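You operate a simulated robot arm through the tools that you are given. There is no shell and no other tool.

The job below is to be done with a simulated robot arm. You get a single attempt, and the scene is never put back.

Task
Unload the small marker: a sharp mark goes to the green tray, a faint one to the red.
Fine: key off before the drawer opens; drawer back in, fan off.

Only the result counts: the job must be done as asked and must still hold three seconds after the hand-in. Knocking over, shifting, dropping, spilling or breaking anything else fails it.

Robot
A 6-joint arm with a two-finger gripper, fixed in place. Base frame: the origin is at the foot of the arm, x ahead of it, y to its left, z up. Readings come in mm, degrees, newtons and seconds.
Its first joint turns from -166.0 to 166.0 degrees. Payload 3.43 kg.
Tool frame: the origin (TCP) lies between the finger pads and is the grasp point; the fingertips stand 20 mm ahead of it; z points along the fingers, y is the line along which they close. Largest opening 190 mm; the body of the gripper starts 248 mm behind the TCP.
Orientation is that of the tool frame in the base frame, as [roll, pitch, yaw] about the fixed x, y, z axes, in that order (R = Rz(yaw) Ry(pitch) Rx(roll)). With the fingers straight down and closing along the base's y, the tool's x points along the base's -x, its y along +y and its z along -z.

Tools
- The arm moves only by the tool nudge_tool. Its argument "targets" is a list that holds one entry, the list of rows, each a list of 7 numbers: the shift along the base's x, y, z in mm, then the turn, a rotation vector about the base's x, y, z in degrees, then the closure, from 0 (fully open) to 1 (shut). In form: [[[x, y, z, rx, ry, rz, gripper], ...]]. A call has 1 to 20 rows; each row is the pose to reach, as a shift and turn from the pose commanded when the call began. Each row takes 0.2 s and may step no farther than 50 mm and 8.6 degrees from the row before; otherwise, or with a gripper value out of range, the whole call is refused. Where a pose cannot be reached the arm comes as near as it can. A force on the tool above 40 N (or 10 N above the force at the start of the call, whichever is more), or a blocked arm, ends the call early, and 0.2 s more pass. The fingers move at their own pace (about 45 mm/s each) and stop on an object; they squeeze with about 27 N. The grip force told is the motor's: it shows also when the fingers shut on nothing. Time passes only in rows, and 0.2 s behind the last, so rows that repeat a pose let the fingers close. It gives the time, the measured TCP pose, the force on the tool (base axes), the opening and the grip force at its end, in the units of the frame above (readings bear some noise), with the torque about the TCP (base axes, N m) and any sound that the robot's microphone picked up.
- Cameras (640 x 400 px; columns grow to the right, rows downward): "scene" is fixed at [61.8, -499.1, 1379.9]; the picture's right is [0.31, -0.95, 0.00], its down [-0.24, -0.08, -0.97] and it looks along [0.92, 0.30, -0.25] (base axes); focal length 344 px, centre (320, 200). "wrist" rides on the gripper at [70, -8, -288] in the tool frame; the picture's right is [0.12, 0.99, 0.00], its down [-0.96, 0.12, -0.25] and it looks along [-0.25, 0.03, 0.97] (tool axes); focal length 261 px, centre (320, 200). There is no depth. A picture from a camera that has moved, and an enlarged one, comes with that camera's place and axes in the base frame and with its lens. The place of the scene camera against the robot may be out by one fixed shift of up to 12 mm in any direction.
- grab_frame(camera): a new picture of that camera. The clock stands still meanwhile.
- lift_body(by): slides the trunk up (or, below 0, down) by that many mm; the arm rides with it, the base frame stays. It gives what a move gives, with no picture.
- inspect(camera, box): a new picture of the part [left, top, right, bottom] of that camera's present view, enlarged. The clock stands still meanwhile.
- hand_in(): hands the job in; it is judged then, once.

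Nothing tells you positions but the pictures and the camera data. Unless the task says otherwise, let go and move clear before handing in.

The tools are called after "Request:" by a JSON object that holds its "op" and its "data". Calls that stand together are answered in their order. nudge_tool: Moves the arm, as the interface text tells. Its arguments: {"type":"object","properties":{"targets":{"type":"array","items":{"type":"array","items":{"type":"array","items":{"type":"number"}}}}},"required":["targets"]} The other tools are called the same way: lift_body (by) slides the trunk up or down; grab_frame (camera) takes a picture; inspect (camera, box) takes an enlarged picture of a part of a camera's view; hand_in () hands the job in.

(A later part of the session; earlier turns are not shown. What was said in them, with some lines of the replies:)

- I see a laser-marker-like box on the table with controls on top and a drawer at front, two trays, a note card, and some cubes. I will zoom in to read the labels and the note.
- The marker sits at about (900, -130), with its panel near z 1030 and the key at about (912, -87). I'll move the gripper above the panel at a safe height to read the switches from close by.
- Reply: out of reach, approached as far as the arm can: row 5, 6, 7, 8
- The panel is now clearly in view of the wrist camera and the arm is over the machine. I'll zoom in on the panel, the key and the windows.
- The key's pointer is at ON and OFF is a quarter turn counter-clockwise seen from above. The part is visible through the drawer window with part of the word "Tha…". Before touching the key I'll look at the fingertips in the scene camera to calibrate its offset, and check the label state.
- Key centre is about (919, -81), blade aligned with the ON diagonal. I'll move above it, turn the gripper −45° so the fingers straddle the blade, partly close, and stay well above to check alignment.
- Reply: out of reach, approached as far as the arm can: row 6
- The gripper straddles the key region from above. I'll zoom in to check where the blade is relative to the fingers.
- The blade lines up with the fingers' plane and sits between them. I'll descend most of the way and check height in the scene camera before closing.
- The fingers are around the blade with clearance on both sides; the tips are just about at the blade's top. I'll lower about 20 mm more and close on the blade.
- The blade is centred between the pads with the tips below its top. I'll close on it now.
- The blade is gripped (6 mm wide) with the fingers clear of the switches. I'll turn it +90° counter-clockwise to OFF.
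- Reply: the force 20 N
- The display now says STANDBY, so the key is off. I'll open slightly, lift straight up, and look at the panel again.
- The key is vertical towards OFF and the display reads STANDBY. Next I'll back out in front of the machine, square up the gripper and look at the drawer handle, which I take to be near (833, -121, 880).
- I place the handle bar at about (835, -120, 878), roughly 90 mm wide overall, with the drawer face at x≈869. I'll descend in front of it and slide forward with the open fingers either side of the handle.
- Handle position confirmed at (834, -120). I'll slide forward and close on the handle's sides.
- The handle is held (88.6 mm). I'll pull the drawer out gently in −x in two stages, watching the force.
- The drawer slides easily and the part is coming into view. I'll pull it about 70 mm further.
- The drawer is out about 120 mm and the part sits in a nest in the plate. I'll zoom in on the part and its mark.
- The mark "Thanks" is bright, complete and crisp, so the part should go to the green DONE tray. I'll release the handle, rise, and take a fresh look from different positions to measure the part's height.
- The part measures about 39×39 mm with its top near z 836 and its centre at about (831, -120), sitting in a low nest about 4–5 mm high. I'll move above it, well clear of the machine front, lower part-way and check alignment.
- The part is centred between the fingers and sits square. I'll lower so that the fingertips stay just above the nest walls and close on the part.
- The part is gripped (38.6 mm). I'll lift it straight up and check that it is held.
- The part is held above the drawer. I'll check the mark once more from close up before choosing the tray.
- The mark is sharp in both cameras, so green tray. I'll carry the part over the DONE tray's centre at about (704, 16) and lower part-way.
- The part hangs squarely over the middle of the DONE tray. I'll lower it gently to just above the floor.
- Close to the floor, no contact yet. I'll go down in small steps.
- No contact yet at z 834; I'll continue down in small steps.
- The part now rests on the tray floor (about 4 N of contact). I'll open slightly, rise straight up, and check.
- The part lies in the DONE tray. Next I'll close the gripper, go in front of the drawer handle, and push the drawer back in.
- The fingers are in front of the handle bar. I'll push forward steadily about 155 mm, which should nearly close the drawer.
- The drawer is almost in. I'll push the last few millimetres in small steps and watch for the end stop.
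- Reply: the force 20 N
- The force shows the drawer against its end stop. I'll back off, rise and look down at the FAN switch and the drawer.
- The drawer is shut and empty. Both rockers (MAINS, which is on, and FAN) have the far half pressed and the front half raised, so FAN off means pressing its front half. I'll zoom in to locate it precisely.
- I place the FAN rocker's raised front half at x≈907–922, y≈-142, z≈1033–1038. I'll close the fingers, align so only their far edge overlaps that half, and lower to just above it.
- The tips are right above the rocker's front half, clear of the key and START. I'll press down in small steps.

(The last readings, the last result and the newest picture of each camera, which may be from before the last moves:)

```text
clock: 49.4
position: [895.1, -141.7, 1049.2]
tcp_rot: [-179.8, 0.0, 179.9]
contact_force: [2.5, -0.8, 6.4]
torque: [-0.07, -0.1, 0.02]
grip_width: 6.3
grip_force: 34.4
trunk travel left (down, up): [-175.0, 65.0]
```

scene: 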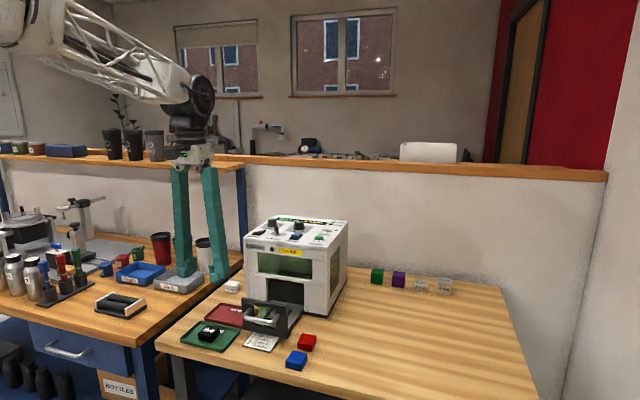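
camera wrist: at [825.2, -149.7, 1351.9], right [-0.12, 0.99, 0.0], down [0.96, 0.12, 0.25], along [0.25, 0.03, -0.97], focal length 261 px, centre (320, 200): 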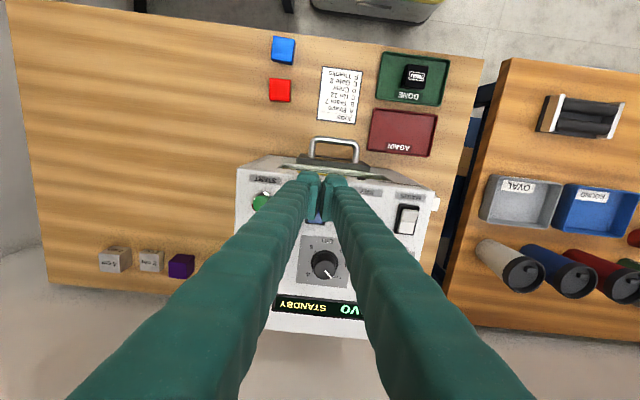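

There is a firm contact now. I'll lift straight up and check the rocker's position.

Request:
{"op": "nudge_tool", "data": {"targets": [[[0, 0, 15, 0, 0, 0, 1], [0, 0, 50, 0, 0, 0, 1], [-30, 0, 90, 0, 0, 0, 1], [-70, 0, 100, 0, 0, 0, 1], [-110, 0, 100, 0, 0, 0, 1], [-110, 0, 100, 0, 0, 0, 1]]]}}

Request:
{"op": "inspect", "data": {"camera": "scene", "box": [285, 228, 310, 246]}}

Request:
{"op": "inspect", "data": {"camera": "scene", "box": [240, 210, 350, 265]}}

Request:
{"op": "inspect", "data": {"camera": "wrist", "box": [260, 220, 400, 310]}}

```text
clock: 50.8
position: [785.4, -140.9, 1148.3]
tcp_rot: [180.0, -0.1, 180.0]
contact_force: [-0.7, -0.2, 0.4]
torque: [-0.05, -0.08, 0.0]
grip_width: 0.2
grip_force: 34.2
trunk travel left (down, up): [-175.0, 65.0]
```

```text
16.00 times, centred on (298, 237) of scene
camera zoom: at [61.8, -499.1, 1379.9], right [0.31, -0.95, 0.0], down [-0.24, -0.08, -0.97], along [0.92, 0.3, -0.25], focal length 5504 px, centre (680, -392)
```

zoom: 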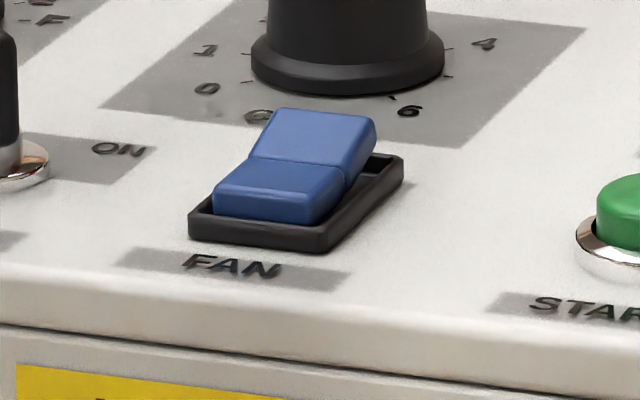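

```text
5.82 times, centred on (295, 238) of scene
camera zoom: at [61.8, -499.1, 1379.9], right [0.31, -0.95, 0.0], down [-0.24, -0.08, -0.97], along [0.92, 0.3, -0.25], focal length 2001 px, centre (466, -18)
```

zoom: 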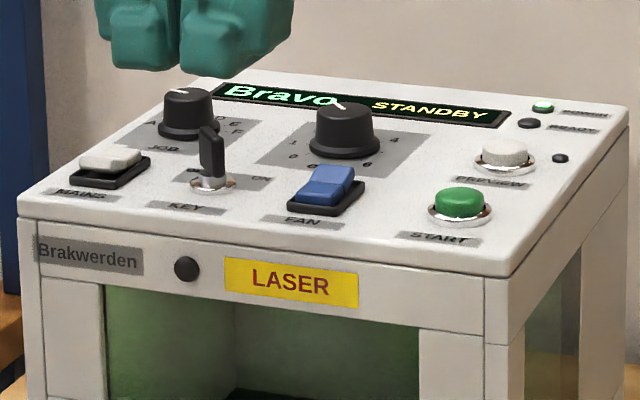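

```text
4.44 times, centred on (330, 265) of wrist
camera zoom: at [713.9, -149.1, 1437.6], right [-0.12, 0.99, 0.0], down [0.96, 0.12, 0.25], along [0.25, 0.03, -0.97], focal length 1158 px, centre (276, -89)
```

zoom: 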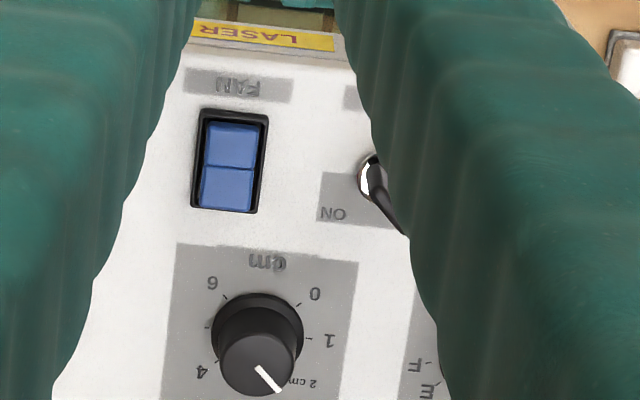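

FAN's front half is now down and its far half up, opposite to MAINS, so the fan is off. I'll move clear and do a final check of the whole scene.

Request:
{"op": "nudge_tool", "data": {"targets": [[[-40, 0, 20, 0, 0, 0, 0.8], [-80, -30, 40, 0, 0, 0, 0.5], [-120, -60, 60, 0, 0, 0, 0.3], [-150, -95, 80, 0, 0, 0, 0.3], [-170, -130, 100, 0, 0, 0, 0.3], [-170, -130, 100, 0, 0, 0, 0.3]]]}}

Request:
{"op": "grab_frame", "data": {"camera": "scene"}}

Request:
{"op": "grab_frame", "data": {"camera": "wrist"}}

Request:
{"op": "inspect", "data": {"camera": "scene", "box": [170, 265, 330, 380]}}

Request:
{"op": "inspect", "data": {"camera": "scene", "box": [230, 205, 360, 315]}}

```text
refused: row 2 steps farther than a row can; nothing moved
```

```text
taken
```

scene: 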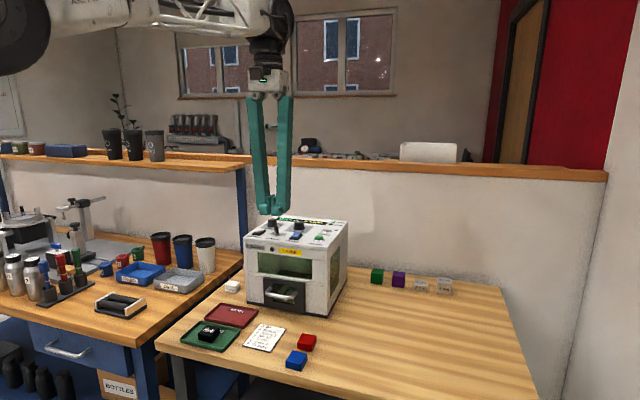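

```text
taken
camera wrist: at [713.9, -149.1, 1437.6], right [-0.12, 0.99, 0.0], down [0.96, 0.12, 0.25], along [0.25, 0.03, -0.97], focal length 261 px, centre (320, 200)
```

wrist: 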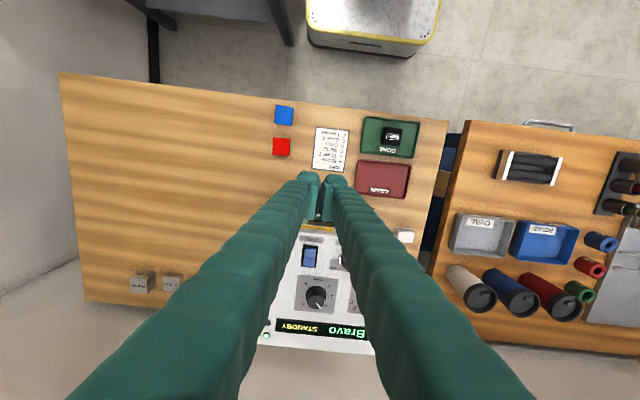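

```text
3.48 times, centred on (250, 322) of scene
camera zoom: at [61.8, -499.1, 1379.9], right [0.31, -0.95, 0.0], down [-0.24, -0.08, -0.97], along [0.92, 0.3, -0.25], focal length 1196 px, centre (564, -226)
```

zoom: 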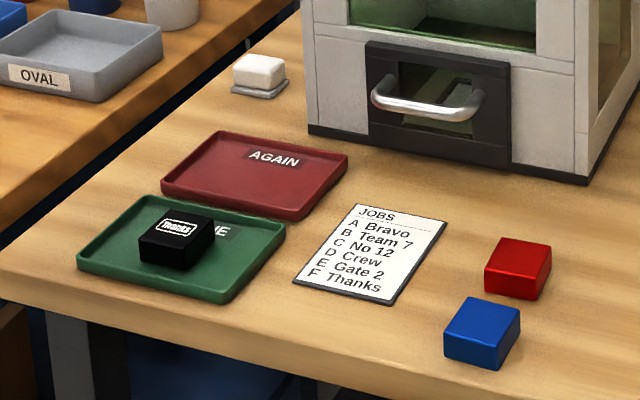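

```text
3.64 times, centred on (295, 260) of scene
camera zoom: at [61.8, -499.1, 1379.9], right [0.31, -0.95, 0.0], down [-0.24, -0.08, -0.97], along [0.92, 0.3, -0.25], focal length 1251 px, centre (411, -18)
```

zoom: 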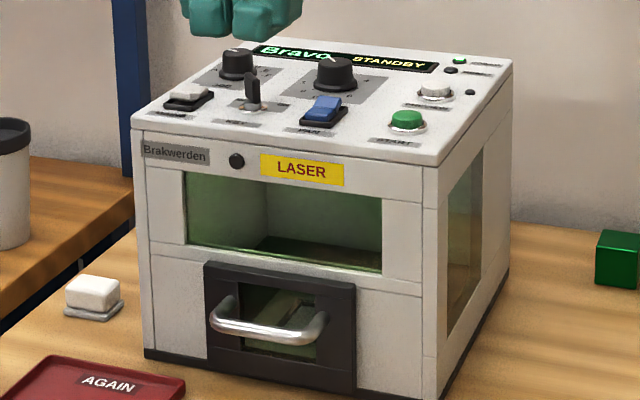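

Everything looks right: the part is in DONE, drawer shut, key off, fan off, nothing else moved. The retreat was refused for a long step, so I'll repeat it in shorter ones.

Request:
{"op": "nudge_tool", "data": {"targets": [[[-35, -5, 15, 0, 0, 0, 0.8], [-65, -25, 30, 0, 0, 0, 0.6], [-95, -50, 45, 0, 0, 0, 0.5], [-120, -75, 60, 0, 0, 0, 0.5], [-145, -100, 75, 0, 0, 0, 0.5], [-145, -100, 75, 0, 0, 0, 0.5]]]}}

Request:
{"op": "grab_frame", "data": {"camera": "scene"}}

Request:
{"op": "inspect", "data": {"camera": "scene", "box": [250, 265, 320, 315]}}

Request:
{"op": "grab_frame", "data": {"camera": "wrist"}}

```text
clock: 52.2
position: [642.2, -240.3, 1223.6]
tcp_rot: [-180.0, 0.0, 180.0]
contact_force: [-0.1, 0.5, 0.0]
torque: [-0.05, 0.0, -0.01]
grip_width: 95.0
grip_force: 0.0
trunk travel left (down, up): [-175.0, 65.0]
```

```text
taken
```

scene: 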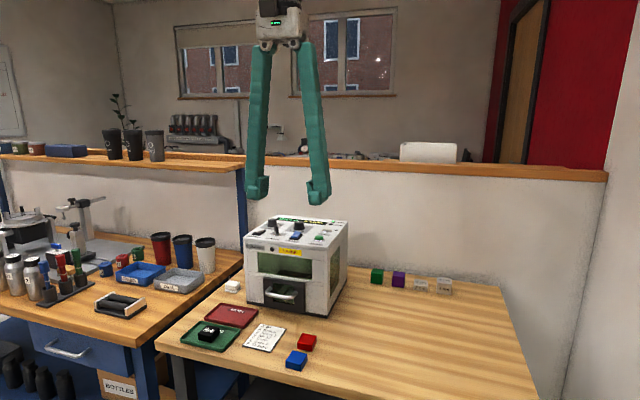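

```text
8.00 times, centred on (285, 290) of scene
camera zoom: at [61.8, -499.1, 1379.9], right [0.31, -0.95, 0.0], down [-0.24, -0.08, -0.97], along [0.92, 0.3, -0.25], focal length 2752 px, centre (600, -520)
```

zoom: 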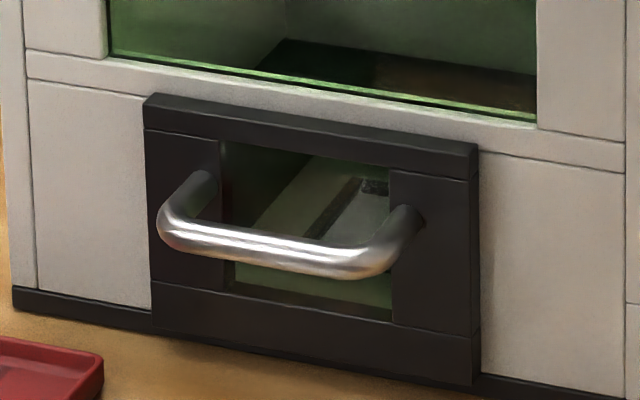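

```text
taken
camera wrist: at [571.1, -249.5, 1512.6], right [-0.12, 0.99, 0.0], down [0.96, 0.12, 0.25], along [0.25, 0.03, -0.97], focal length 261 px, centre (320, 200)
```

wrist: 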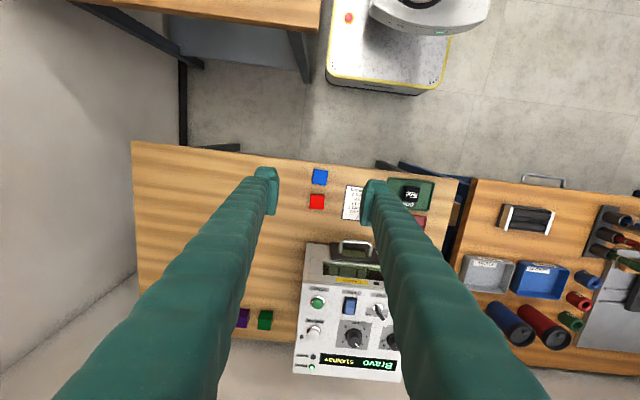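

The part with the sharp mark is in the green tray, the drawer is fully in, and the key and fan are off. The arm is clear and nothing else has moved, so I'm handing in.

Request:
{"op": "hand_in", "data": {}}

```text
The job is handed in.
```

I unloaded the marker and handed the job in. The part's mark, "Thanks", was bright and crisp, so I put it in the green DONE tray.

- **Key:** I turned it to OFF before opening the drawer, and the display changed from READY to STANDBY.
- **Drawer:** It's back in, pushed until it met its end stop, and it looks the same as it did before I opened it.
- **Fan:** The rocker is now tilted the opposite way to the MAINS one, which is still on. The switch has no on/off marks, so I'm taking that position as off. I had no other sign that the fan had stopped.

The last pictures show nothing else moved, and the arm is clear of the bench. The hand-in gave no verdict.
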